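You operate a simulated robot arm through the tools that you are given. There is no shell and no other tool. Be economical: measure what you need, move in short steps, check, and stop when the job is done.

Carry out the task below with a simulated robot arm. There is one attempt and no reset: what you move stays moved.

## Task
Take the beaker and leave it on the deck of the dolly. Fetch the grey tin and set it on top of the orange-handled tray. Take the white pail and leave it in the inside of the carton on the low step. Put the pink canister from the top of the bagging bench on the low shelf of the compressor stand and the blue canister on the top of the sorting bench. Put the stack of large spoons on the top of the bagging bench away on the front right bay of the cooling rack. Take the black-band spoon bundle on the top of the bagging bench and put it away on the top of the sorting bench. Put the white-band spoon bundle on top of the blue-handled tray. Press the black set button three times. Turn the stop dial to 2. Put the blue-band spoon stack on the front left bay of the cooling rack. Fetch the green paper roll and set it on the bed of the tray clamp. Any order will do. Set down upright: beaker, white pail, canister, stack of large spoons.

Only the result counts: the job must be done as asked and must still hold three seconds after the hand-in. Knocking over, shifting, dropping, spilling or breaking anything else fails it.

## Robot
A 6-joint arm with a two-finger gripper on a trunk, on a base that drives. Base frame: it is fixed to the floor where the robot stands at the start and does not move with it; the origin is under the middle of the robot, x ahead of it, y to its left, z up. Readings come in mm, rad, newtons and seconds.
Its first joint turns from -2.007 to 2.007 rad. Places, roughly: beaker [500, 0, 750]; bed of the tray clamp (20x29 cm) [-5260, 420, 820]; black set button [-3000, 6600, 800]; black-band spoon bundle (13x3x3 cm) [-2200, 3800, 800]; blue-band spoon stack (13x3x3 cm) [-3700, 6800, 800]; blue-handled tray [-5250, 2750, 750]; canister [-1500, 4250, 750]; deck of the dolly [-3600, -1400, 400]; front left bay of the cooling rack [-5200, 2800, 800]; front right bay of the cooling rack [-5200, 3500, 800]; green paper roll (6x6x3 cm) [-2200, 3700, 800]; grey tin [500, -500, 750]; inside of the carton on the low step [-1300, -2400, 400]; low shelf of the compressor stand (78x23 cm) [540, 1180, 140]; orange-handled tray [-1250, -2250, 250]; stack of large spoons (16x4x5 cm) [-2300, 4100, 800]; stop dial [-2800, 6600, 800]; top of the sorting bench [-3200, 6900, 800]; white pail (12x12x12 cm) [500, 1400, 200]; white-band spoon bundle (13x3x3 cm) [-3200, 6800, 800]. Payload 2.1 kg.
The TCP is the grasp point between the finger pads, 20 mm short of the fingertips. In the tool frame z runs along the fingers and y along their closing line. Largest opening 100 mm; the body of the gripper starts 63 mm behind the TCP.
Orientation is told as [roll, pitch, yaw] about the base's x, y, z axes, in that order, counted from this pose: with the fingers straight down and closing along the base's y, the tool's x points along the base's -x, its y along +y and its z along -z.

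## Interface
- The arm moves only by the tool move_arm. Its argument "commands" is a list that holds one entry, the list of rows, each a list of 7 numbers: the turn, a rotation vector about the tool's x, y, z in rad, then the shift along the tool's x, y, z in mm, then the opening in per cent of the stroke, from 0 (shut) to 100 (fully open). In form: [[[ax, ay, az, x, y, z, claw], ...]]. A call has 1 to 10 rows; each row is the pose to reach, as a shift and turn from the pose commanded when the call began, along the tool's axes at that moment. Each row takes 0.2 s and may step no farther than 50 mm and 0.15 rad from the row before; otherwise, or with a gripper value out of range, the whole call is refused. A pose out of reach is approached as far as the arm can. The call stops where the force on the tool passes 40 N (or 10 N more than at its start, if that is more) or the arm is blocked; 0.2 s more then pass. Each finger travels about 153 mm/s and halts on what it meets, pressing with about 29 N; the grip force reading is that of the motor and also rises with nothing between the fingers. The clock runs only during rows and for 0.2 s after the last one: add rows that repeat a pose to give the fingers time. It gives the time, the measured TCP pose, the force on the tool (base axes), the opening and the grip force at its end, in the units of the frame above (readings bear some noise), with the torque about the TCP (base axes, N m) and any sound that the robot's microphone picked up.
- Cameras (640 x 400 px; columns grow to the right, rows downward): "scene" is now at [-3.5, 89.1, 1514.3]; the picture's right is [-0.71, -0.70, 0.00], its down [-0.55, 0.55, -0.62] and it looks along [0.44, -0.44, -0.78] (base axes); focal length 251 px, centre (320, 200). "wrist" rides on the gripper at [70, -19, -99] in the tool frame; the picture's right is [0.26, 0.97, 0.00], its down [-0.75, 0.20, -0.63] and it looks along [-0.61, 0.16, 0.78] (tool axes); focal length 230 px, centre (320, 200). There is no depth. A picture from a camera that has moved, and an enlarged one, comes with that camera's place and axes in the base frame and with its lens. The place of the scene camera against the robot may be out by one fixed shift of up to 12 mm in any direction.
- grab_frame(camera): a new picture of that camera. The clock stands still meanwhile.
- raise_lower(by): slides the trunk up (or, below 0, down) by that many mm; the arm and the scene camera ride with it, the base frame stays. It gives what a move gives, with no picture.
- base_move(legs): drives the robot by 1 to 6 legs, each [ahead, turn to the left] in mm and rad, along the robot's own axes; the way and the turn of a leg run together, so that a leg with both is an arc; at most 1500 mm and 3.142 rad a leg. The arm and the cameras ride along, it lands a little off, and it stops where it bumps. It gives what a move gives.
- pan_tilt(pan, tilt): turns the head with the scene camera to pan (to the left, within 2.705 rad either way) and tilt (down, from -0.506 to 1.204), counted from straight ahead of the robot. It gives what a move gives.
- close_up(camera, box): a new picture of the part [left, top, right, bottom] of that camera's present view, enlarged. The clock stands still meanwhile.
- close_job(): hands the job in; it is judged then, once.

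Work in short steps. Places have to be worked out from the pictures, the camera data and where the tool is seen: move nearer, look again, correct. Check each grasp and each placing, and mend what went wrong. You have 546 turns and 336 pictures in all, those below and enlarged ones among them. Open the gripper and draw the arm clear of the work before you hand the job in, unless the task says otherwise.

The tools are called as a command line: name --argument value ..., lists and objects as JSON in quotes. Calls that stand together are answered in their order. move_arm: Moves the arm, as the interface text tells. Its arguments: {"type":"object","properties":{"commands":{"type":"array"}},"required":["commands"]} The other tools are called the same way: raise_lower (by) slides the trunk up or down; base_move (legs) drives the base; pan_tilt (pan, tilt) turns the head that bears the scene camera; grab_frame (camera) takes a picture; close_up (camera, box) takes an enlarged picture of a part of a camera's view; close_job () hands the job in.

At the start:

```text
time: 0.0
ee_pos: [300.5, -74.4, 958.1]
orientation: [-0.001, 0.002, 0.0]
ft_force: [0.0, -0.5, 0.1]
torque: [-0.03, 0.01, -0.03]
width: 99.9
gripper_force: 0.0
trunk travel left (down, up): [-725.0, 265.0]
robot x, y, heading: [1.8, -1.5, 0.001]
head pan, tilt: [-0.789, 0.897]
```

scene: 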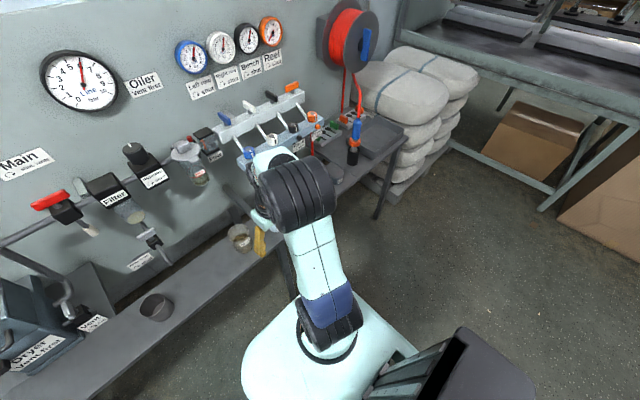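
wrist: 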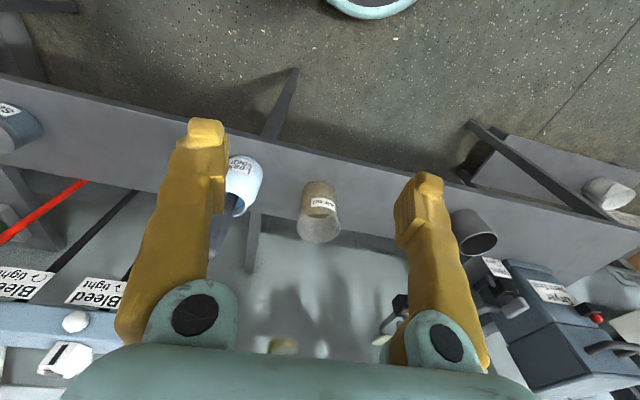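

I begin by looking straight ahead at the compressor stand shelf where the beaker and grey tin should be.

pan_tilt --pan 0.0 --tilt 0.9

grab_frame --camera "scene"

close_up --camera "wrist" --box '[180, 100, 500, 300]'

```text
time: 1.1
ee_pos: [300.8, -74.1, 959.4]
orientation: [0.001, 0.0, 0.0]
ft_force: [-0.2, -0.1, 0.1]
torque: [-0.02, -0.03, 0.0]
width: 100.2
gripper_force: 0.1
trunk travel left (down, up): [-725.0, 265.0]
robot x, y, heading: [-5.7, 3.7, 0.002]
head pan, tilt: [0.0, 0.901]
```

```text
333 pictures are left
camera scene: at [18.7, 142.7, 1514.0], right [0.0, -1.0, 0.0], down [-0.78, 0.0, -0.62], along [0.62, 0.0, -0.78], focal length 251 px, centre (320, 200)
```

scene: 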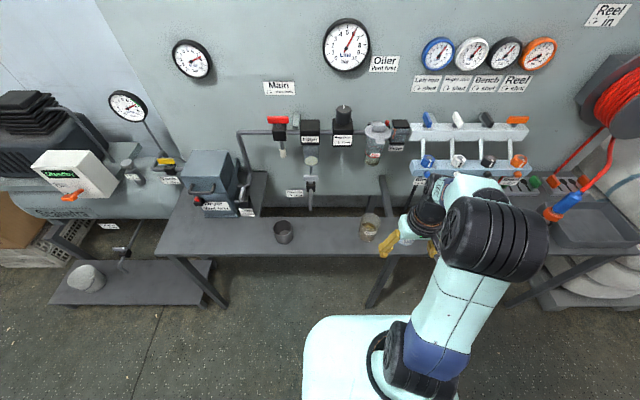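

```text
2.00 times, centred on (340, 200) of wrist
camera zoom: at [231.1, -93.5, 1056.7], right [-0.26, 0.97, 0.0], down [0.75, 0.2, 0.63], along [0.61, 0.16, -0.78], focal length 460 px, centre (280, 200)
```

zoom: 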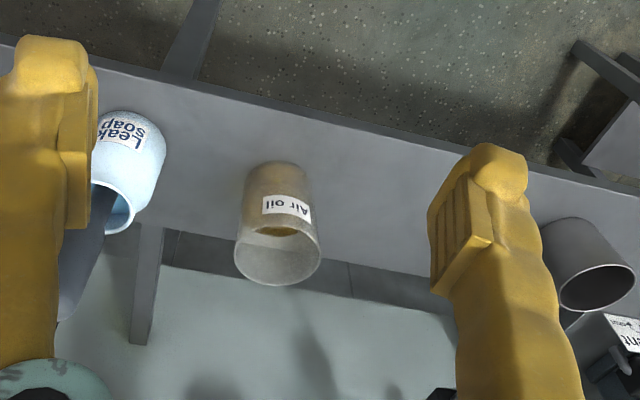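

The beaker ("Air oil") seems to be near (478,-25). I survey around for the room layout and the robot's own base.

pan_tilt --pan -0.6 --tilt 1.2

grab_frame --camera "scene"

pan_tilt --pan -1.0 --tilt 0.6

grab_frame --camera "scene"

pan_tilt --pan -2.2 --tilt 0.4

grab_frame --camera "scene"

pan_tilt --pan 2.7 --tilt 0.4

grab_frame --camera "scene"

pan_tilt --pan 1.3 --tilt 0.5

grab_frame --camera "scene"

```text
time: 2.1
ee_pos: [300.9, -73.8, 959.5]
orientation: [-0.001, 0.001, -0.001]
ft_force: [-0.3, 0.4, -0.7]
torque: [0.01, -0.02, 0.03]
width: 99.9
gripper_force: 0.1
trunk travel left (down, up): [-725.0, 265.0]
robot x, y, heading: [-1.0, 3.1, 0.003]
head pan, tilt: [-0.6, 1.201]
```

```text
331 pictures are left
camera scene: at [-10.5, 111.4, 1494.2], right [-0.56, -0.83, 0.0], down [-0.77, 0.53, -0.36], along [0.3, -0.2, -0.93], focal length 251 px, centre (320, 200)
```

scene: 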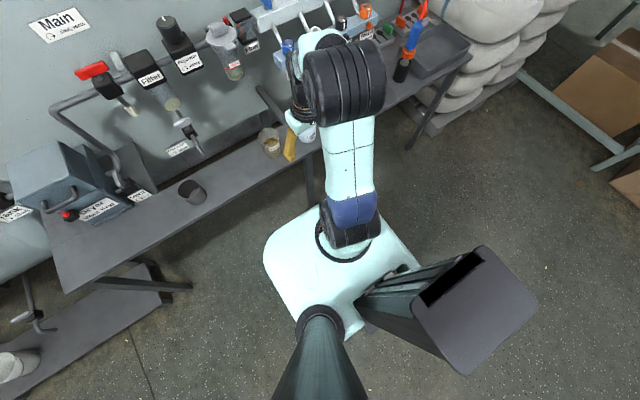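

```text
time: 3.1
ee_pos: [301.1, -74.2, 958.8]
orientation: [-0.001, -0.002, -0.001]
ft_force: [-1.0, 0.5, 0.3]
torque: [-0.03, 0.0, -0.01]
width: 100.4
gripper_force: 0.2
trunk travel left (down, up): [-725.0, 265.0]
robot x, y, heading: [-2.5, 0.3, -0.002]
head pan, tilt: [-1.0, 0.6]
```

```text
330 pictures are left
camera scene: at [-8.9, 68.5, 1538.7], right [-0.84, -0.54, 0.0], down [-0.31, 0.48, -0.82], along [0.45, -0.69, -0.57], focal length 251 px, centre (320, 200)
```

scene: 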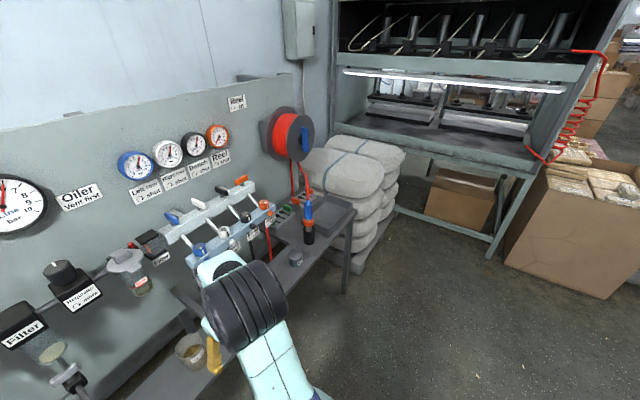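

```text
time: 4.5
ee_pos: [298.9, -73.0, 957.8]
orientation: [-0.001, 0.001, 0.001]
ft_force: [-0.7, 0.5, 0.2]
torque: [0.0, 0.0, 0.01]
width: 100.0
gripper_force: 0.1
trunk travel left (down, up): [-725.0, 265.0]
robot x, y, heading: [1.4, 4.2, 0.002]
head pan, tilt: [-2.201, 0.4]
```

```text
329 pictures are left
camera scene: at [-111.3, 67.9, 1557.0], right [-0.81, 0.59, 0.0], down [0.23, 0.31, -0.92], along [-0.54, -0.74, -0.39], focal length 251 px, centre (320, 200)
```

scene: 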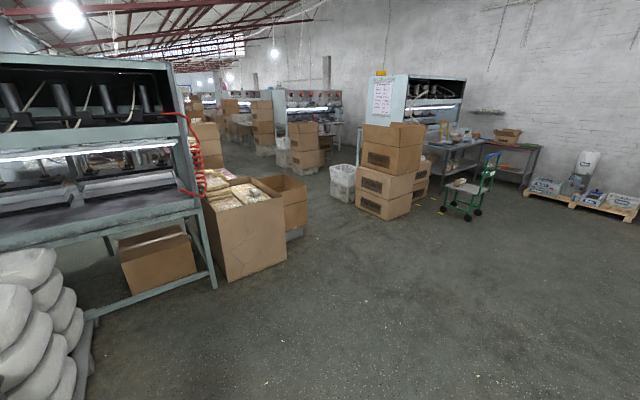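

```text
time: 8.4
ee_pos: [300.6, -75.0, 960.1]
orientation: [0.001, -0.001, 0.0]
ft_force: [-0.3, 0.1, -0.9]
torque: [0.01, 0.01, 0.03]
width: 100.0
gripper_force: 0.0
trunk travel left (down, up): [-725.0, 265.0]
robot x, y, heading: [0.2, 4.2, 0.004]
head pan, tilt: [2.7, 0.4]
```

```text
328 pictures are left
camera scene: at [-140.5, 182.5, 1557.0], right [0.43, 0.9, 0.0], down [0.35, -0.17, -0.92], along [-0.83, 0.39, -0.39], focal length 251 px, centre (320, 200)
```

scene: 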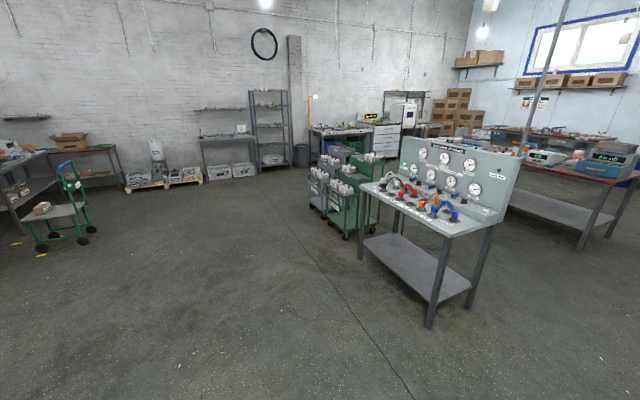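

```text
time: 9.9
ee_pos: [300.2, -75.5, 957.1]
orientation: [0.0, 0.003, 0.001]
ft_force: [-1.0, -0.1, 0.3]
torque: [0.0, 0.01, -0.01]
width: 99.7
gripper_force: 0.1
trunk travel left (down, up): [-725.0, 265.0]
robot x, y, heading: [0.3, 0.5, -0.002]
head pan, tilt: [1.3, 0.499]
```

```text
327 pictures are left
camera scene: at [-32.6, 230.6, 1547.8], right [0.96, -0.27, 0.0], down [-0.13, -0.46, -0.88], along [0.23, 0.85, -0.48], focal length 251 px, centre (320, 200)
```

scene: 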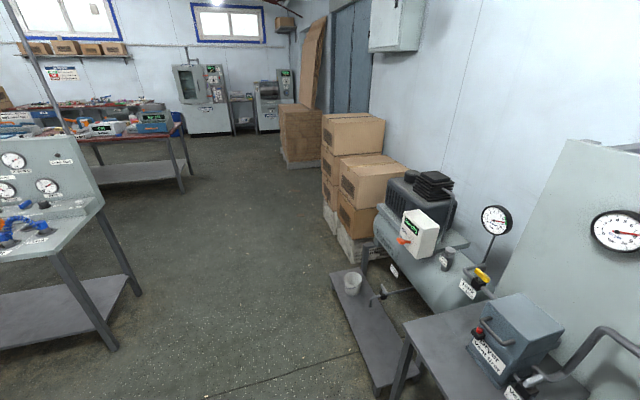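

The grey tin is around (456,-460), the beaker at about (472,-31) with its rim near z=820. I pull the arm in a bit, then drive ahead.

move_arm --commands '[[[0, 0, 0, 40, 20, 0, 100], [0, 0, 0, 80, 43, 0, 100], [0, 0, 0, 80, 43, 0, 100]]]'

base_move --legs '[[150, 0]]'

pan_tilt --pan -0.5 --tilt 1.2

grab_frame --camera "scene"

grab_frame --camera "wrist"

```text
time: 10.7
ee_pos: [220.5, -32.0, 959.6]
orientation: [0.0, -0.001, 0.0]
ft_force: [0.5, 0.8, 0.3]
torque: [0.0, 0.01, 0.02]
width: 99.7
gripper_force: 0.0
trunk travel left (down, up): [-725.0, 265.0]
robot x, y, heading: [2.8, -3.8, 0.003]
head pan, tilt: [1.3, 0.499]
```

```text
time: 12.1
ee_pos: [366.5, -31.6, 960.3]
orientation: [-0.001, 0.001, 0.001]
ft_force: [-0.3, -0.2, 1.0]
torque: [0.04, 0.0, -0.03]
width: 100.2
gripper_force: 0.1
trunk travel left (down, up): [-725.0, 265.0]
robot x, y, heading: [148.7, 1.8, -0.001]
head pan, tilt: [1.3, 0.499]
```

```text
time: 13.9
ee_pos: [367.5, -31.5, 959.7]
orientation: [-0.001, 0.0, 0.001]
ft_force: [-0.8, -0.3, 0.0]
torque: [0.03, 0.01, -0.01]
width: 99.9
gripper_force: 0.1
trunk travel left (down, up): [-725.0, 265.0]
robot x, y, heading: [146.3, 0.8, 0.004]
head pan, tilt: [-0.499, 1.201]
```

```text
326 pictures are left
camera scene: at [140.4, 116.3, 1494.2], right [-0.48, -0.88, 0.0], down [-0.82, 0.44, -0.36], along [0.32, -0.17, -0.93], focal length 251 px, centre (320, 200)
```

scene: 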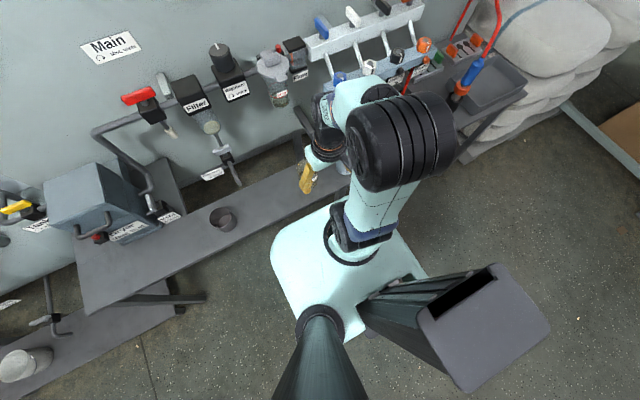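

```text
325 pictures are left
camera wrist: at [298.4, -50.2, 1058.1], right [-0.26, 0.97, 0.0], down [0.75, 0.2, 0.63], along [0.61, 0.16, -0.78], focal length 230 px, centre (320, 200)
```

wrist: 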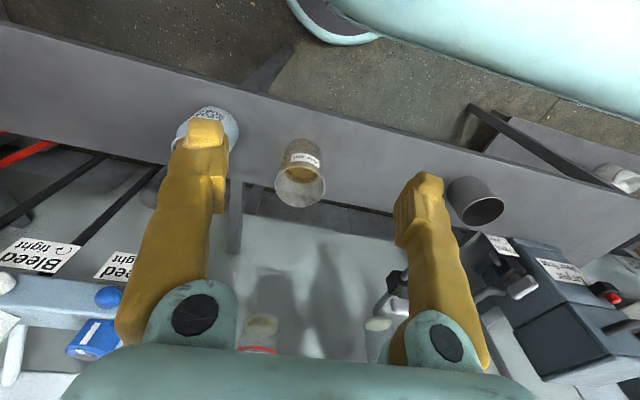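

The platform front edge looks ~150 mm ahead of the axis and near the table edge height, so I edge forward 75 mm only (table edge ≈392) and recheck.

base_move --legs '[[72, 0]]'

move_arm --commands '[[[0, 0, 0, -15, 0, 20, 100], [0, 0, 0, -30, 0, 45, 100], [0, 0, 0, -30, 0, 60, 100], [0, 0, 0, -30, 0, 60, 100]]]'

grab_frame --camera "wrist"

grab_frame --camera "scene"

```text
time: 14.9
ee_pos: [435.7, -31.0, 961.5]
orientation: [-0.001, -0.004, 0.002]
ft_force: [0.3, 0.3, -0.2]
torque: [-0.02, -0.04, 0.0]
width: 100.0
gripper_force: 0.1
trunk travel left (down, up): [-725.0, 265.0]
robot x, y, heading: [222.7, 1.4, 0.0]
head pan, tilt: [-0.499, 1.201]
```

```text
time: 15.9
ee_pos: [468.4, -31.5, 898.4]
orientation: [0.0, -0.002, 0.003]
ft_force: [-0.4, 0.6, 0.4]
torque: [-0.03, -0.01, 0.04]
width: 100.0
gripper_force: 0.1
trunk travel left (down, up): [-725.0, 265.0]
robot x, y, heading: [222.5, -0.4, -0.0]
head pan, tilt: [-0.499, 1.201]
```

```text
324 pictures are left
camera wrist: at [399.8, -50.0, 997.7], right [-0.26, 0.97, 0.0], down [0.75, 0.2, 0.63], along [0.61, 0.16, -0.78], focal length 230 px, centre (320, 200)
```

wrist: 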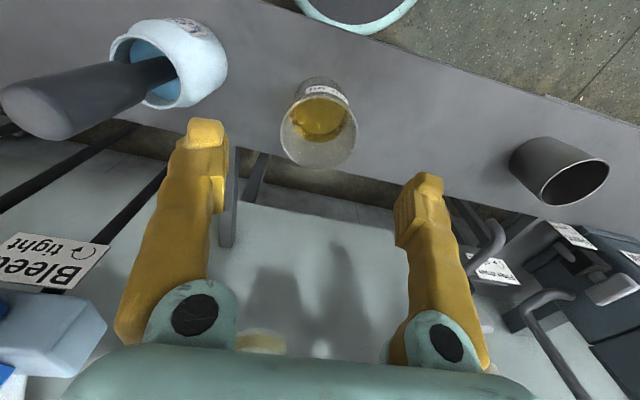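

```text
323 pictures are left
camera scene: at [212.3, 116.4, 1494.1], right [-0.48, -0.88, 0.0], down [-0.82, 0.44, -0.36], along [0.32, -0.17, -0.93], focal length 251 px, centre (320, 200)
```

scene: 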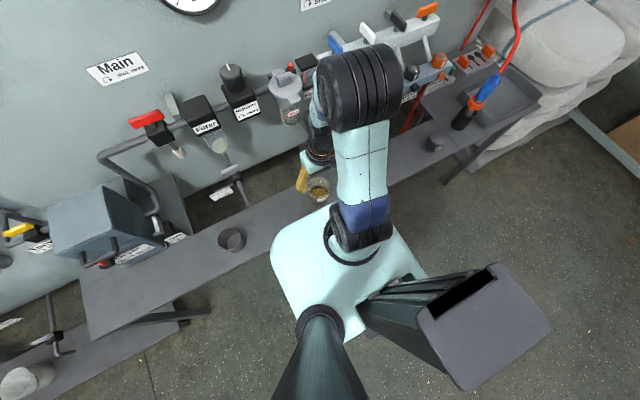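

The beaker rim centre resolves to (470,-33). I descend to TCP z≈795.

move_arm --commands '[[[0, 0, 0, -2, -2, 35, 100], [0, 0, 0, -2, -2, 70, 100], [0, 0, 0, -2, -2, 103, 100], [0, 0, 0, -2, -2, 103, 100]]]'

grab_frame --camera "wrist"

pan_tilt --pan -0.2 --tilt 0.9

grab_frame --camera "scene"

```text
time: 16.9
ee_pos: [473.1, -32.6, 796.2]
orientation: [-0.002, -0.001, 0.002]
ft_force: [-0.5, -0.4, -0.6]
torque: [0.01, -0.03, 0.01]
width: 99.9
gripper_force: 0.0
trunk travel left (down, up): [-725.0, 265.0]
robot x, y, heading: [216.5, 0.2, 0.002]
head pan, tilt: [-0.499, 1.201]
```

```text
322 pictures are left
camera wrist: at [402.8, -51.7, 893.8], right [-0.26, 0.97, 0.0], down [0.75, 0.2, 0.63], along [0.61, 0.16, -0.78], focal length 230 px, centre (320, 200)
```

wrist: 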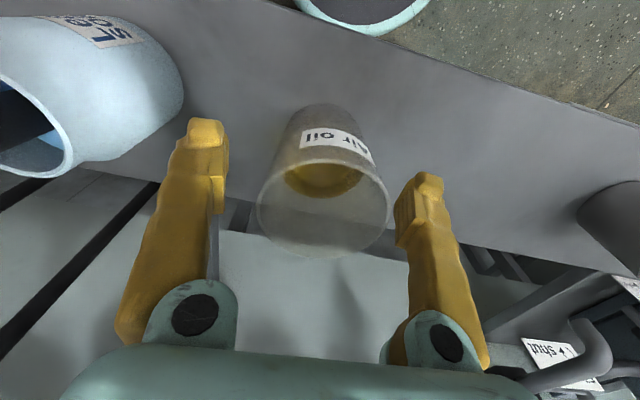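

```text
time: 17.7
ee_pos: [472.1, -32.2, 795.8]
orientation: [-0.001, -0.001, 0.001]
ft_force: [0.4, -0.5, -0.4]
torque: [0.01, 0.03, -0.01]
width: 100.0
gripper_force: 0.1
trunk travel left (down, up): [-725.0, 265.0]
robot x, y, heading: [219.7, 3.1, 0.001]
head pan, tilt: [-0.201, 0.901]
```

```text
321 pictures are left
camera scene: at [237.5, 127.9, 1513.9], right [-0.2, -0.98, 0.0], down [-0.77, 0.16, -0.62], along [0.61, -0.12, -0.78], focal length 251 px, centre (320, 200)
```

scene: 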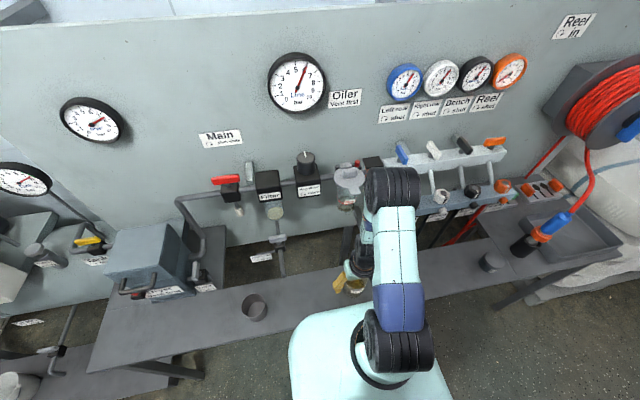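

Centred well, table at z≈750. I lower 8 mm and close.

move_arm --commands '[[[0, 0, 0, 3, 0, 8, 100], [0, 0, 0, 3, 0, 8, 80], [0, 0, 0, 3, 0, 8, 60], [0, 0, 0, 3, 0, 8, 40], [0, 0, 0, 3, 0, 8, 40]]]'

move_arm --commands '[[[0, 0, 0, 0, 0, -20, 40], [0, 0, 0, 0, 0, -50, 40], [0, 0, 0, 0, 0, -90, 40], [0, 0, 0, 0, 0, -120, 40]]]'

grab_frame --camera "wrist"

```text
time: 18.9
ee_pos: [469.2, -33.8, 788.2]
orientation: [0.001, 0.001, 0.002]
ft_force: [0.5, 0.7, 0.9]
torque: [0.01, -0.1, -0.02]
width: 70.7
gripper_force: 29.2
trunk travel left (down, up): [-725.0, 265.0]
robot x, y, heading: [220.8, 0.6, 0.001]
head pan, tilt: [-0.201, 0.901]
```

```text
time: 19.9
ee_pos: [466.9, -32.7, 909.1]
orientation: [-0.001, 0.0, 0.002]
ft_force: [0.1, -0.1, -1.3]
torque: [0.03, 0.0, 0.02]
width: 70.4
gripper_force: 29.0
trunk travel left (down, up): [-725.0, 265.0]
robot x, y, heading: [219.1, -0.3, 0.002]
head pan, tilt: [-0.201, 0.901]
```

```text
320 pictures are left
camera wrist: at [398.0, -52.2, 1007.0], right [-0.26, 0.97, 0.0], down [0.75, 0.2, 0.63], along [0.61, 0.16, -0.78], focal length 230 px, centre (320, 200)
```

wrist: 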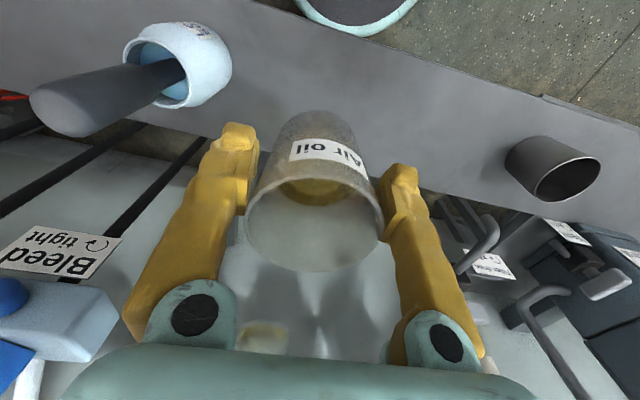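

Beaker held. I back away, turn toward the dolly and drive most of the way.

base_move --legs '[[-300, 0], [0, -2.763], [1450, 0], [1300, 0]]'

pan_tilt --pan 0.0 --tilt 0.6

grab_frame --camera "scene"

grab_frame --camera "wrist"

```text
time: 41.4
ee_pos: [-2858.8, -1105.9, 909.3]
orientation: [0.0, -0.001, -2.771]
ft_force: [0.5, 0.8, -1.1]
torque: [0.02, -0.07, -0.04]
width: 66.3
gripper_force: 28.5
trunk travel left (down, up): [-725.0, 265.0]
robot x, y, heading: [-2618.2, -1049.7, -2.769]
head pan, tilt: [-0.201, 0.901]
```

```text
time: 42.1
ee_pos: [-2860.3, -1105.7, 908.6]
orientation: [-0.001, 0.0, -2.769]
ft_force: [-0.2, 0.3, -1.2]
torque: [-0.03, -0.04, 0.01]
width: 65.9
gripper_force: 28.8
trunk travel left (down, up): [-725.0, 265.0]
robot x, y, heading: [-2613.6, -1048.6, -2.774]
head pan, tilt: [0.0, 0.6]
```

```text
319 pictures are left
camera scene: at [-2589.9, -1184.7, 1538.7], right [-0.36, 0.93, 0.0], down [0.53, 0.21, -0.82], along [-0.77, -0.3, -0.57], focal length 251 px, centre (320, 200)
```

scene: 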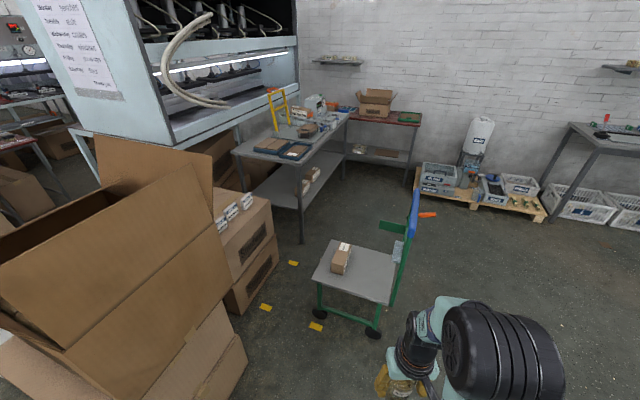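

```text
318 pictures are left
camera wrist: at [-2801.5, -1062.6, 1006.5], right [0.59, -0.81, 0.0], down [-0.63, -0.46, 0.63], along [-0.51, -0.37, -0.78], focal length 230 px, centre (320, 200)
```

wrist: 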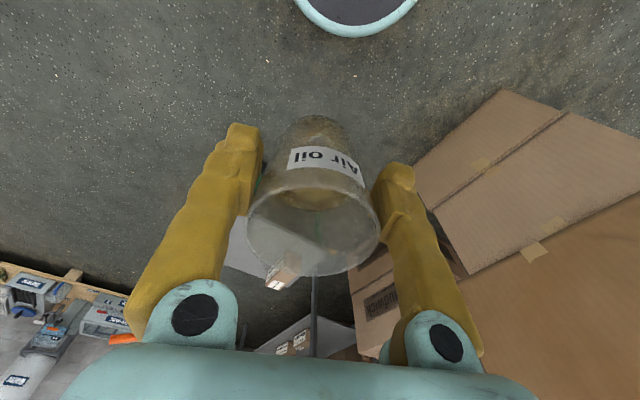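

The deck spans about x -3757..-3410, y -1549..-1117, with a small box on it at its left side; I go to a spot in front of its right part, facing -x.

base_move --legs '[[0, 0.088], [429, 0], [0, -0.4586]]'

raise_lower --by -280

pan_tilt --pan 0.0 --tilt 0.9

grab_frame --camera "scene"

grab_frame --camera "wrist"

```text
time: 46.6
ee_pos: [-3253.5, -1205.4, 909.7]
orientation: [0.002, -0.001, 3.14]
ft_force: [0.0, -0.8, -1.3]
torque: [-0.01, -0.04, -0.01]
width: 65.1
gripper_force: 28.8
trunk travel left (down, up): [-725.0, 265.0]
robot x, y, heading: [-3008.3, -1239.9, 3.137]
head pan, tilt: [0.0, 0.6]
```

```text
time: 49.5
ee_pos: [-3253.0, -1204.8, 629.6]
orientation: [0.001, 0.001, 3.139]
ft_force: [0.5, 0.0, -2.1]
torque: [0.0, -0.03, -0.01]
width: 64.7
gripper_force: 28.8
trunk travel left (down, up): [-445.0, 545.0]
robot x, y, heading: [-3003.5, -1240.9, 3.141]
head pan, tilt: [0.0, 0.6]
```

```text
time: 50.3
ee_pos: [-3251.9, -1205.6, 628.7]
orientation: [-0.001, 0.001, 3.139]
ft_force: [0.9, 0.5, -1.2]
torque: [0.01, -0.02, 0.02]
width: 64.2
gripper_force: 29.0
trunk travel left (down, up): [-445.0, 545.0]
robot x, y, heading: [-3005.6, -1241.4, 3.136]
head pan, tilt: [0.0, 0.901]
```

```text
317 pictures are left
camera scene: at [-3018.9, -1376.6, 1234.0], right [0.0, 1.0, 0.0], down [0.78, 0.0, -0.62], along [-0.62, 0.0, -0.78], focal length 251 px, centre (320, 200)
```

scene: 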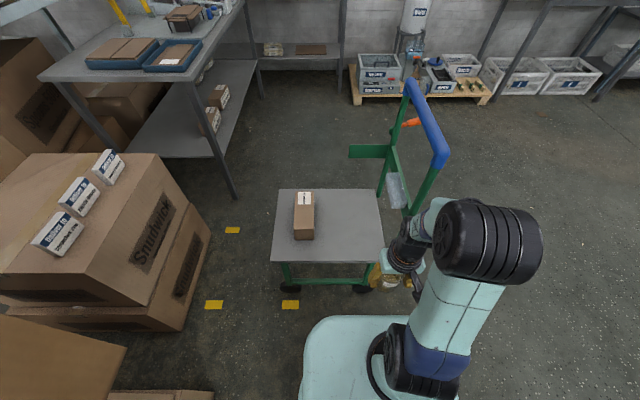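

```text
316 pictures are left
camera wrist: at [-3183.1, -1186.8, 726.5], right [0.26, -0.97, 0.0], down [-0.75, -0.2, 0.63], along [-0.61, -0.16, -0.78], focal length 230 px, centre (320, 200)
```

wrist: 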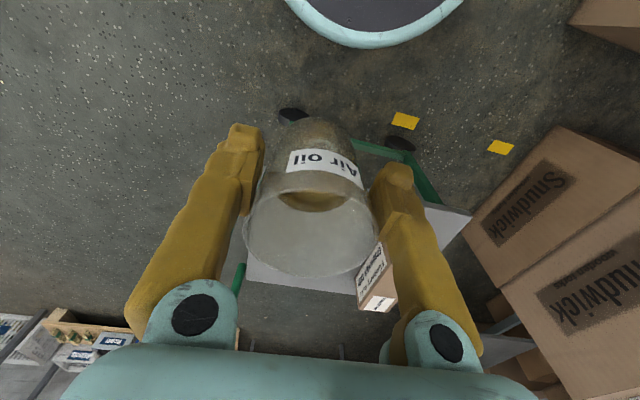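

I shift the arm left and extend it to test the reach before driving nearer; the trunk can go lower for extra reach.

move_arm --commands '[[[0, 0, 0, -20, 25, 0, 40], [0, 0, 0, -40, 50, 0, 40], [0, 0, 0, -55, 60, 0, 40], [0, 0, 0, -55, 60, 0, 40]]]'

base_move --legs '[[145, 0]]'

grab_frame --camera "wrist"

pan_tilt --pan -0.2 --tilt 1.15

grab_frame --camera "scene"

```text
time: 51.3
ee_pos: [-3308.7, -1265.1, 628.9]
orientation: [0.0, -0.002, 3.14]
ft_force: [-0.7, -0.6, -1.6]
torque: [0.02, -0.03, 0.0]
width: 64.0
gripper_force: 29.1
trunk travel left (down, up): [-445.0, 545.0]
robot x, y, heading: [-3007.8, -1240.3, 3.141]
head pan, tilt: [0.0, 0.901]
```

```text
time: 52.6
ee_pos: [-3451.4, -1263.7, 629.2]
orientation: [0.0, 0.002, 3.137]
ft_force: [-0.1, 0.5, -1.7]
torque: [0.01, -0.01, -0.02]
width: 63.6
gripper_force: 28.9
trunk travel left (down, up): [-445.0, 545.0]
robot x, y, heading: [-3148.4, -1238.8, 3.136]
head pan, tilt: [0.0, 0.901]
```

```text
315 pictures are left
camera wrist: at [-3382.3, -1246.0, 726.0], right [0.25, -0.97, 0.0], down [-0.75, -0.2, 0.63], along [-0.61, -0.16, -0.78], focal length 230 px, centre (320, 200)
```

wrist: 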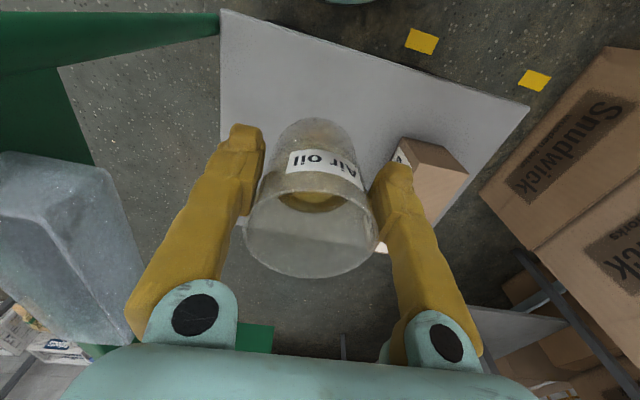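

```text
time: 53.4
ee_pos: [-3452.8, -1263.9, 628.2]
orientation: [0.001, 0.0, 3.138]
ft_force: [0.0, 0.4, -0.4]
torque: [-0.03, -0.01, 0.01]
width: 63.7
gripper_force: 29.0
trunk travel left (down, up): [-445.0, 545.0]
robot x, y, heading: [-3148.2, -1236.9, 3.14]
head pan, tilt: [-0.201, 1.15]
```

```text
314 pictures are left
camera scene: at [-3145.7, -1364.4, 1217.1], right [0.2, 0.98, 0.0], down [0.89, -0.18, -0.41], along [-0.4, 0.08, -0.91], focal length 251 px, centre (320, 200)
```

scene: 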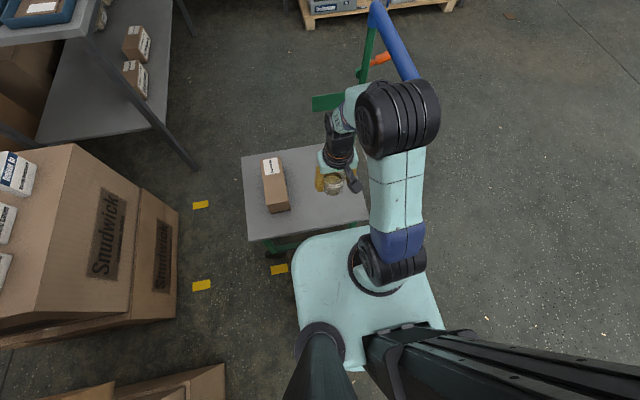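

The deck edge is at x≈-3408; I nudge ahead 20 mm and lower the trunk 150 mm, then view.

base_move --legs '[[20, 0]]'

raise_lower --by -150

grab_frame --camera "wrist"

grab_frame --camera "scene"

```text
time: 54.2
ee_pos: [-3472.3, -1263.7, 628.8]
orientation: [0.0, 0.002, 3.138]
ft_force: [0.1, 0.2, -1.0]
torque: [0.0, -0.02, 0.03]
width: 63.5
gripper_force: 28.5
trunk travel left (down, up): [-445.0, 545.0]
robot x, y, heading: [-3167.8, -1238.3, 3.136]
head pan, tilt: [-0.201, 1.15]
```

```text
time: 55.9
ee_pos: [-3474.1, -1264.1, 477.9]
orientation: [0.0, -0.001, 3.139]
ft_force: [-0.6, 0.4, -0.9]
torque: [0.02, -0.02, 0.02]
width: 63.2
gripper_force: 28.7
trunk travel left (down, up): [-295.0, 695.0]
robot x, y, heading: [-3165.7, -1243.9, 3.142]
head pan, tilt: [-0.201, 1.15]
```

```text
313 pictures are left
camera wrist: at [-3402.0, -1245.9, 576.2], right [0.25, -0.97, 0.0], down [-0.75, -0.2, 0.63], along [-0.61, -0.16, -0.78], focal length 230 px, centre (320, 200)
```

wrist: 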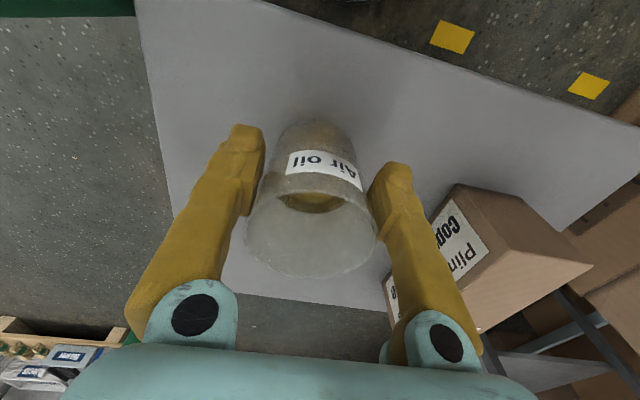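

```text
312 pictures are left
camera scene: at [-3165.7, -1364.3, 1067.0], right [0.2, 0.98, 0.0], down [0.89, -0.18, -0.41], along [-0.4, 0.08, -0.91], focal length 251 px, centre (320, 200)
```

scene: 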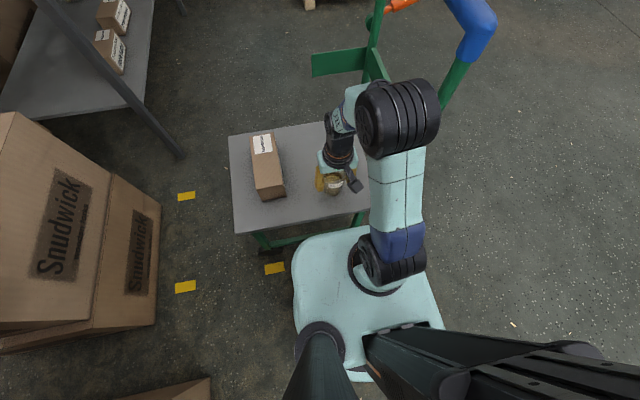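

Deck height triangulates to ~395. I lower carefully in small steps to feel contact.

move_arm --commands '[[[0, 0, 0, 0, 0, 15, 40], [0, 0, 0, 0, 0, 30, 40], [0, 0, 0, 0, 0, 40, 40], [0, 0, 0, 0, 0, 40, 40]]]'

move_arm --commands '[[[0, 0, 0, 0, 0, 3, 40], [0, 0, 0, 0, 0, 6, 40]]]'

grab_frame --camera "wrist"

```text
time: 56.9
ee_pos: [-3472.8, -1265.4, 438.8]
orientation: [0.001, -0.001, 3.139]
ft_force: [-0.4, 0.1, -0.3]
torque: [-0.01, -0.03, -0.01]
width: 39.8
gripper_force: 0.0
trunk travel left (down, up): [-295.0, 695.0]
robot x, y, heading: [-3169.5, -1238.9, 3.14]
head pan, tilt: [-0.201, 1.15]
```

```text
time: 57.5
ee_pos: [-3471.9, -1263.8, 432.3]
orientation: [0.001, 0.001, 3.137]
ft_force: [0.1, 0.2, -0.4]
torque: [0.0, -0.03, 0.0]
width: 40.0
gripper_force: 0.0
trunk travel left (down, up): [-295.0, 695.0]
robot x, y, heading: [-3166.3, -1239.6, 3.137]
head pan, tilt: [-0.201, 1.15]
```

```text
311 pictures are left
camera wrist: at [-3402.1, -1245.8, 529.9], right [0.25, -0.97, 0.0], down [-0.75, -0.2, 0.63], along [-0.61, -0.16, -0.78], focal length 230 px, centre (320, 200)
```

wrist: 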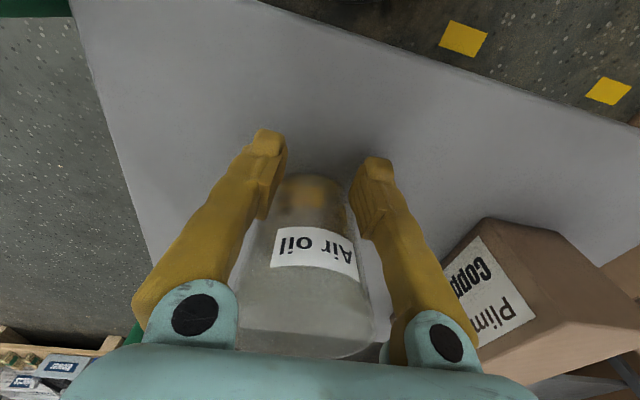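

The gripper closed to 40 mm and the beaker crept upward. I zoom to see how it sits.

close_up --camera "wrist" --box '[220, 110, 420, 370]'

close_up --camera "scene" --box '[260, 120, 420, 220]'

```text
1.54 times, centred on (320, 240) of wrist
camera zoom: at [-3402.1, -1245.8, 529.9], right [0.25, -0.97, 0.0], down [-0.75, -0.2, 0.63], along [-0.61, -0.16, -0.78], focal length 354 px, centre (320, 138)
```

zoom: 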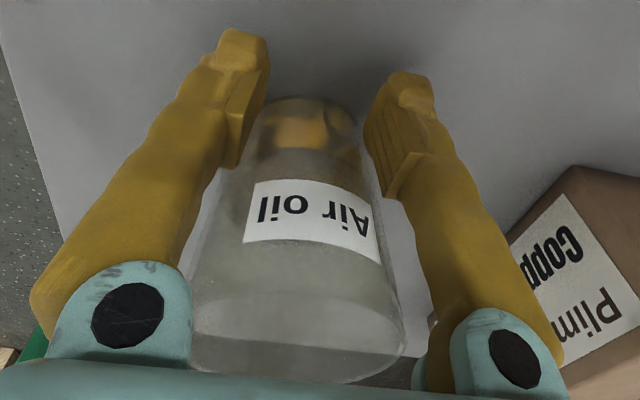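

```text
4.00 times, centred on (340, 170) of scene
camera zoom: at [-3165.7, -1364.3, 1067.0], right [0.2, 0.98, 0.0], down [0.89, -0.18, -0.41], along [-0.4, 0.08, -0.91], focal length 1005 px, centre (240, 320)
```

zoom: 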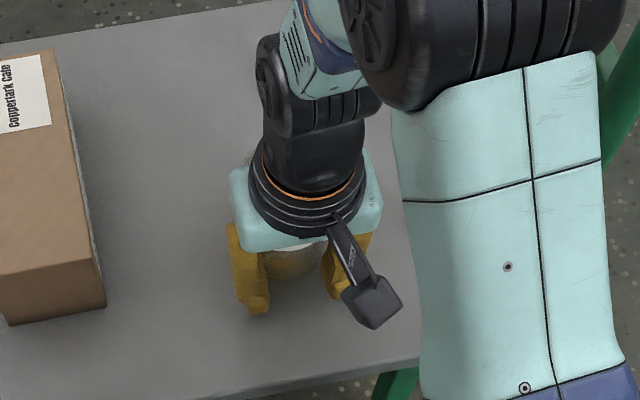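

The base is between the pads now. I lower to just above the deck, feeling for contact.

move_arm --commands '[[[0, 0, 0, 0, 0, 4, 40], [0, 0, 0, 0, 0, 8, 40], [0, 0, 0, 0, 0, 11, 40]]]'

move_arm --commands '[[[0, 0, 0, 0, 0, 3, 40], [0, 0, 0, 0, 0, 3, 40]]]'

close_up --camera "wrist" --box '[220, 110, 420, 370]'

```text
time: 58.3
ee_pos: [-3472.6, -1265.1, 422.5]
orientation: [0.0, 0.0, 3.138]
ft_force: [0.3, -0.5, 0.1]
torque: [0.0, -0.02, 0.02]
width: 39.9
gripper_force: 0.1
trunk travel left (down, up): [-295.0, 695.0]
robot x, y, heading: [-3170.9, -1241.7, 3.141]
head pan, tilt: [-0.201, 1.15]
```

```text
time: 58.9
ee_pos: [-3471.4, -1263.0, 420.5]
orientation: [0.0, -0.002, 3.138]
ft_force: [1.7, -2.5, 15.2]
torque: [-0.07, -0.04, -0.01]
width: 39.7
gripper_force: 0.0
trunk travel left (down, up): [-295.0, 695.0]
robot x, y, heading: [-3172.3, -1237.4, 3.136]
head pan, tilt: [-0.201, 1.15]
```

```text
1.54 times, centred on (320, 240) of wrist
camera zoom: at [-3401.2, -1245.9, 517.3], right [0.25, -0.97, 0.0], down [-0.75, -0.2, 0.63], along [-0.61, -0.16, -0.78], focal length 354 px, centre (320, 138)
```

zoom: 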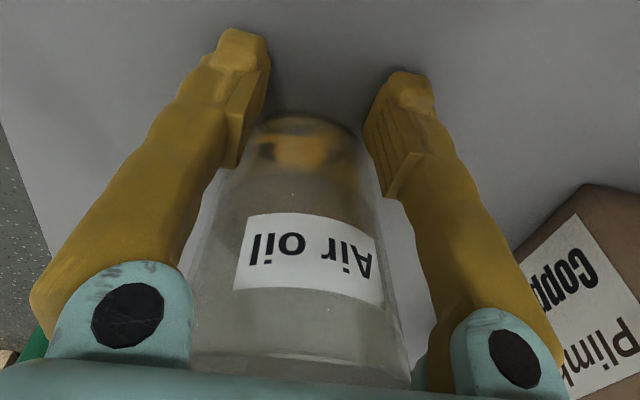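

The beaker stayed put while the gripper descended, so it stands on the deck. I ease up 3 mm and open slowly.

move_arm --commands '[[[0, 0, 0, 0, 0, -4, 40], [0, 0, 0, 0, 0, -4, 50], [0, 0, 0, 0, 0, -4, 60], [0, 0, 0, 0, 0, -4, 80], [0, 0, 0, 0, 0, -4, 100], [0, 0, 0, 0, 0, -4, 100]]]'

grab_frame --camera "wrist"

```text
time: 60.3
ee_pos: [-3472.7, -1263.9, 422.6]
orientation: [0.0, 0.002, 3.139]
ft_force: [0.1, 0.3, 1.3]
torque: [0.0, 0.0, -0.03]
width: 100.2
gripper_force: 0.1
trunk travel left (down, up): [-295.0, 695.0]
robot x, y, heading: [-3169.7, -1240.1, 3.142]
head pan, tilt: [-0.201, 1.15]
```

```text
307 pictures are left
camera wrist: at [-3401.9, -1245.2, 520.1], right [0.25, -0.97, 0.0], down [-0.75, -0.2, 0.63], along [-0.61, -0.16, -0.78], focal length 230 px, centre (320, 200)
```

wrist: 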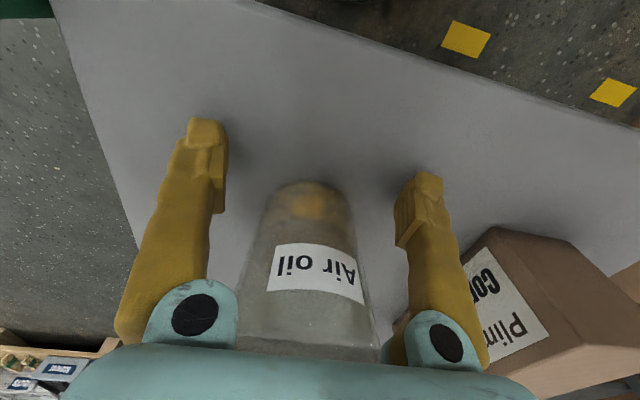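

It stands on the deck. I lift straight up and check.

move_arm --commands '[[[0, 0, 0, 0, 0, -20, 100], [0, 0, 0, 0, 0, -50, 100], [0, 0, 0, 0, 0, -90, 100], [0, 0, 0, 0, 0, -130, 100], [0, 0, 0, 0, 0, -130, 100]]]'

grab_frame --camera "wrist"

```text
time: 61.5
ee_pos: [-3473.9, -1262.8, 553.0]
orientation: [0.0, 0.0, 3.137]
ft_force: [0.2, -0.5, 0.0]
torque: [-0.03, -0.01, 0.01]
width: 99.9
gripper_force: 0.1
trunk travel left (down, up): [-295.0, 695.0]
robot x, y, heading: [-3171.2, -1240.5, 3.138]
head pan, tilt: [-0.201, 1.15]
```

```text
306 pictures are left
camera wrist: at [-3402.4, -1244.9, 650.6], right [0.25, -0.97, 0.0], down [-0.75, -0.2, 0.63], along [-0.61, -0.16, -0.78], focal length 230 px, centre (320, 200)
```

wrist: 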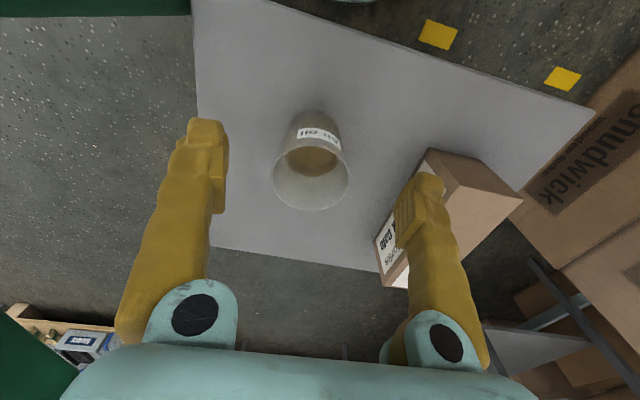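

Beaker placed. I back off, raise the trunk, and drive to the grey tin's place at the compressor table.

base_move --legs '[[-350, 0], [0, -2.848], [1400, 0], [1387, 0], [0, -0.291]]'

raise_lower --by 330

pan_tilt --pan -0.1 --tilt 0.75

grab_frame --camera "scene"

```text
time: 84.3
ee_pos: [91.2, -344.8, 552.2]
orientation: [-0.001, -0.001, 0.032]
ft_force: [0.1, -1.5, -0.2]
torque: [0.0, -0.02, 0.02]
width: 99.6
gripper_force: 0.1
trunk travel left (down, up): [-295.0, 695.0]
robot x, y, heading: [-208.7, -375.0, 0.033]
head pan, tilt: [-0.201, 1.15]
```

```text
time: 87.6
ee_pos: [92.0, -344.3, 883.4]
orientation: [0.001, 0.0, 0.034]
ft_force: [0.0, -0.4, -0.3]
torque: [0.03, -0.02, -0.01]
width: 99.9
gripper_force: 0.0
trunk travel left (down, up): [-625.0, 365.0]
robot x, y, heading: [-213.2, -378.2, 0.031]
head pan, tilt: [-0.201, 1.15]
```

```text
time: 88.4
ee_pos: [92.0, -344.5, 881.5]
orientation: [0.0, 0.001, 0.032]
ft_force: [0.1, 0.2, 0.4]
torque: [0.03, 0.0, 0.01]
width: 100.2
gripper_force: 0.0
trunk travel left (down, up): [-625.0, 365.0]
robot x, y, heading: [-208.2, -378.9, 0.035]
head pan, tilt: [-0.099, 0.75]
```

```text
305 pictures are left
camera scene: at [-188.8, -243.6, 1425.8], right [-0.07, -1.0, 0.0], down [-0.68, 0.05, -0.73], along [0.73, -0.05, -0.68], focal length 251 px, centre (320, 200)
```

scene: 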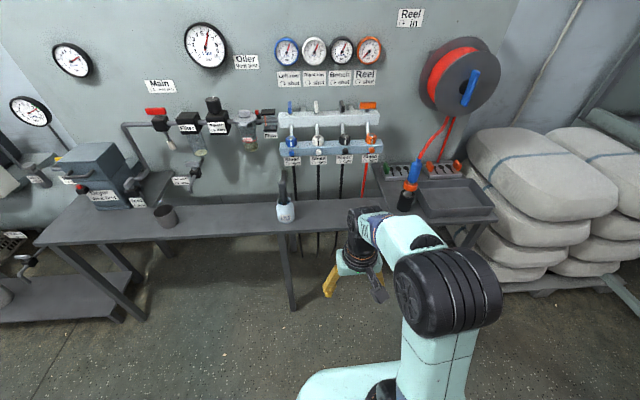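

The tin is hidden behind the gripper. I drive nearer with a slight shift to the right and use the wrist camera.

base_move --legs '[[0, -0.19], [310, 0], [0, 0.155]]'

grab_frame --camera "wrist"

```text
time: 91.9
ee_pos: [399.8, -404.2, 882.7]
orientation: [-0.001, -0.001, -0.004]
ft_force: [1.1, -0.6, -0.1]
torque: [-0.05, 0.0, 0.02]
width: 99.9
gripper_force: 0.1
trunk travel left (down, up): [-625.0, 365.0]
robot x, y, heading: [99.8, -424.7, -0.003]
head pan, tilt: [-0.099, 0.75]
```

```text
304 pictures are left
camera wrist: at [331.5, -423.2, 980.2], right [-0.25, 0.97, 0.0], down [0.75, 0.2, 0.63], along [0.61, 0.16, -0.78], focal length 230 px, centre (320, 200)
```

wrist: 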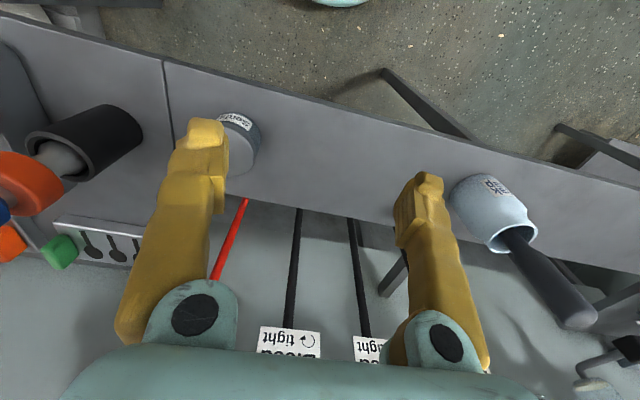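

The tin is at about (453,-475). I drive up 65 mm, shift right, and look again.

base_move --legs '[[65, 0]]'

move_arm --commands '[[[0, 0, 0, 8, -35, 0, 100], [0, 0, 0, 12, -71, 0, 100], [0, 0, 0, 12, -71, 30, 100], [0, 0, 0, 12, -71, 30, 100]]]'

grab_frame --camera "wrist"

```text
time: 92.9
ee_pos: [464.9, -404.8, 882.6]
orientation: [-0.001, 0.0, -0.003]
ft_force: [0.4, 0.2, -0.1]
torque: [0.0, -0.01, 0.01]
width: 100.0
gripper_force: 0.0
trunk travel left (down, up): [-625.0, 365.0]
robot x, y, heading: [166.6, -428.1, -0.006]
head pan, tilt: [-0.099, 0.75]
```

```text
time: 93.9
ee_pos: [452.7, -476.0, 852.0]
orientation: [-0.001, 0.0, -0.002]
ft_force: [-0.9, 0.7, -0.4]
torque: [0.03, 0.0, 0.02]
width: 99.9
gripper_force: 0.0
trunk travel left (down, up): [-625.0, 365.0]
robot x, y, heading: [163.7, -430.2, -0.004]
head pan, tilt: [-0.099, 0.75]
```

```text
303 pictures are left
camera wrist: at [383.7, -494.0, 949.8], right [-0.26, 0.97, 0.0], down [0.75, 0.2, 0.63], along [0.61, 0.16, -0.78], focal length 230 px, centre (320, 200)
```

wrist: 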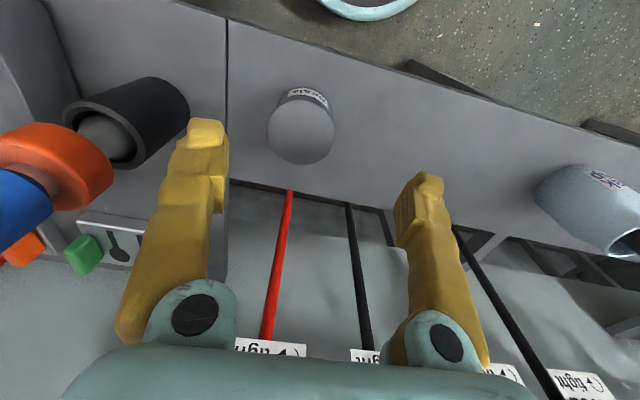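

Tin: centre ≈(458,-490), ~53 mm wide, low. I narrow to 78% and descend onto it with TCP at ~777.

move_arm --commands '[[[0, 0, 0, -5, -14, 10, 78], [0, 0, 0, -5, -14, 40, 78], [0, 0, 0, -5, -14, 60, 78], [0, 0, 0, -5, -14, 60, 78]]]'

grab_frame --camera "wrist"

```text
time: 94.9
ee_pos: [457.4, -490.9, 792.3]
orientation: [0.0, 0.0, -0.004]
ft_force: [0.2, 0.9, 0.4]
torque: [-0.03, 0.02, -0.01]
width: 78.1
gripper_force: 0.1
trunk travel left (down, up): [-625.0, 365.0]
robot x, y, heading: [164.3, -429.3, -0.001]
head pan, tilt: [-0.099, 0.75]
```

```text
302 pictures are left
camera wrist: at [388.0, -508.3, 889.7], right [-0.26, 0.97, 0.0], down [0.75, 0.2, 0.63], along [0.61, 0.16, -0.78], focal length 230 px, centre (320, 200)
```

wrist: 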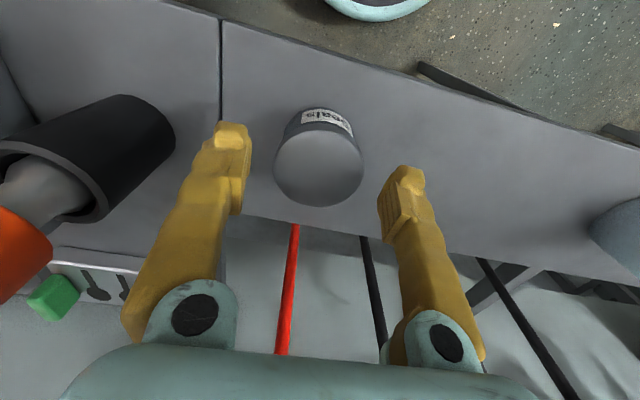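

Well centred; I descend 15 mm and close.

move_arm --commands '[[[0, 0, 0, 0, 0, 8, 78], [0, 0, 0, 0, 0, 16, 78], [0, 0, 0, 0, 0, 16, 50], [0, 0, 0, 0, 0, 16, 20], [0, 0, 0, 0, 0, 16, 20]]]'

move_arm --commands '[[[0, 0, 0, 0, 0, -30, 20], [0, 0, 0, 0, 0, -70, 20], [0, 0, 0, 0, 0, -110, 20], [0, 0, 0, 0, 0, -110, 20]]]'

grab_frame --camera "wrist"

```text
time: 96.1
ee_pos: [456.9, -489.2, 775.4]
orientation: [0.001, 0.0, -0.002]
ft_force: [-0.4, -0.1, -0.2]
torque: [0.0, -0.01, -0.02]
width: 54.1
gripper_force: 29.4
trunk travel left (down, up): [-625.0, 365.0]
robot x, y, heading: [162.5, -428.1, -0.003]
head pan, tilt: [-0.099, 0.75]
```

```text
time: 97.1
ee_pos: [457.5, -488.1, 888.2]
orientation: [0.0, -0.001, -0.003]
ft_force: [0.0, -1.0, -1.7]
torque: [-0.01, 0.01, 0.03]
width: 54.4
gripper_force: 29.0
trunk travel left (down, up): [-625.0, 365.0]
robot x, y, heading: [159.9, -430.5, -0.001]
head pan, tilt: [-0.099, 0.75]
```

```text
301 pictures are left
camera wrist: at [388.0, -507.2, 986.0], right [-0.26, 0.97, 0.0], down [0.75, 0.2, 0.63], along [0.61, 0.16, -0.78], focal length 230 px, centre (320, 200)
```

wrist: 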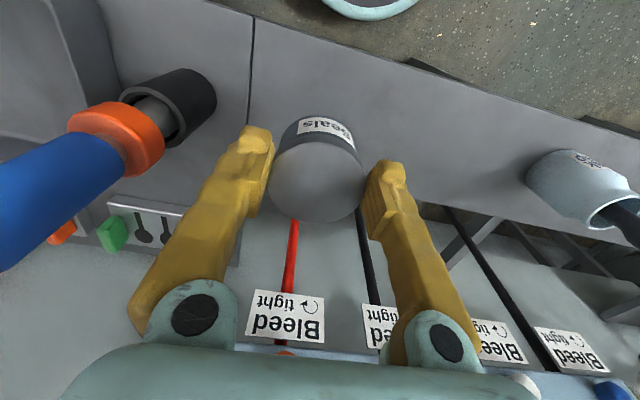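

Tin held. I back off and drive to a look-out point near the low step.

base_move --legs '[[-300, 0], [0, -2.505], [1350, 0], [0, 0.934]]'

pan_tilt --pan 0.0 --tilt 0.7

grab_frame --camera "scene"

```text
time: 113.8
ee_pos: [-1302.1, -1498.6, 887.6]
orientation: [-0.001, 0.001, -1.595]
ft_force: [-0.5, 0.3, -0.9]
torque: [0.02, -0.03, 0.01]
width: 54.3
gripper_force: 29.0
trunk travel left (down, up): [-625.0, 365.0]
robot x, y, heading: [-1236.5, -1207.0, -1.592]
head pan, tilt: [-0.099, 0.75]
```

```text
time: 114.5
ee_pos: [-1301.9, -1499.4, 888.1]
orientation: [0.001, 0.0, -1.594]
ft_force: [0.2, 1.0, -1.3]
torque: [0.01, 0.01, -0.01]
width: 54.2
gripper_force: 29.4
trunk travel left (down, up): [-625.0, 365.0]
robot x, y, heading: [-1236.3, -1204.5, -1.598]
head pan, tilt: [0.0, 0.7]
```

```text
300 pictures are left
camera scene: at [-1094.4, -1230.8, 1430.1], right [-1.0, 0.02, 0.0], down [0.01, 0.64, -0.76], along [-0.02, -0.76, -0.64], focal length 251 px, centre (320, 200)
```

scene: 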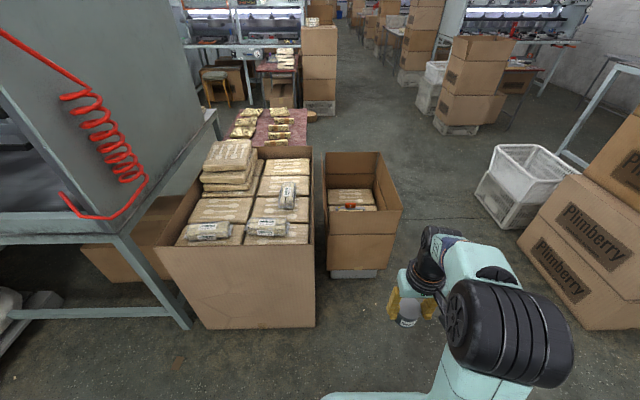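

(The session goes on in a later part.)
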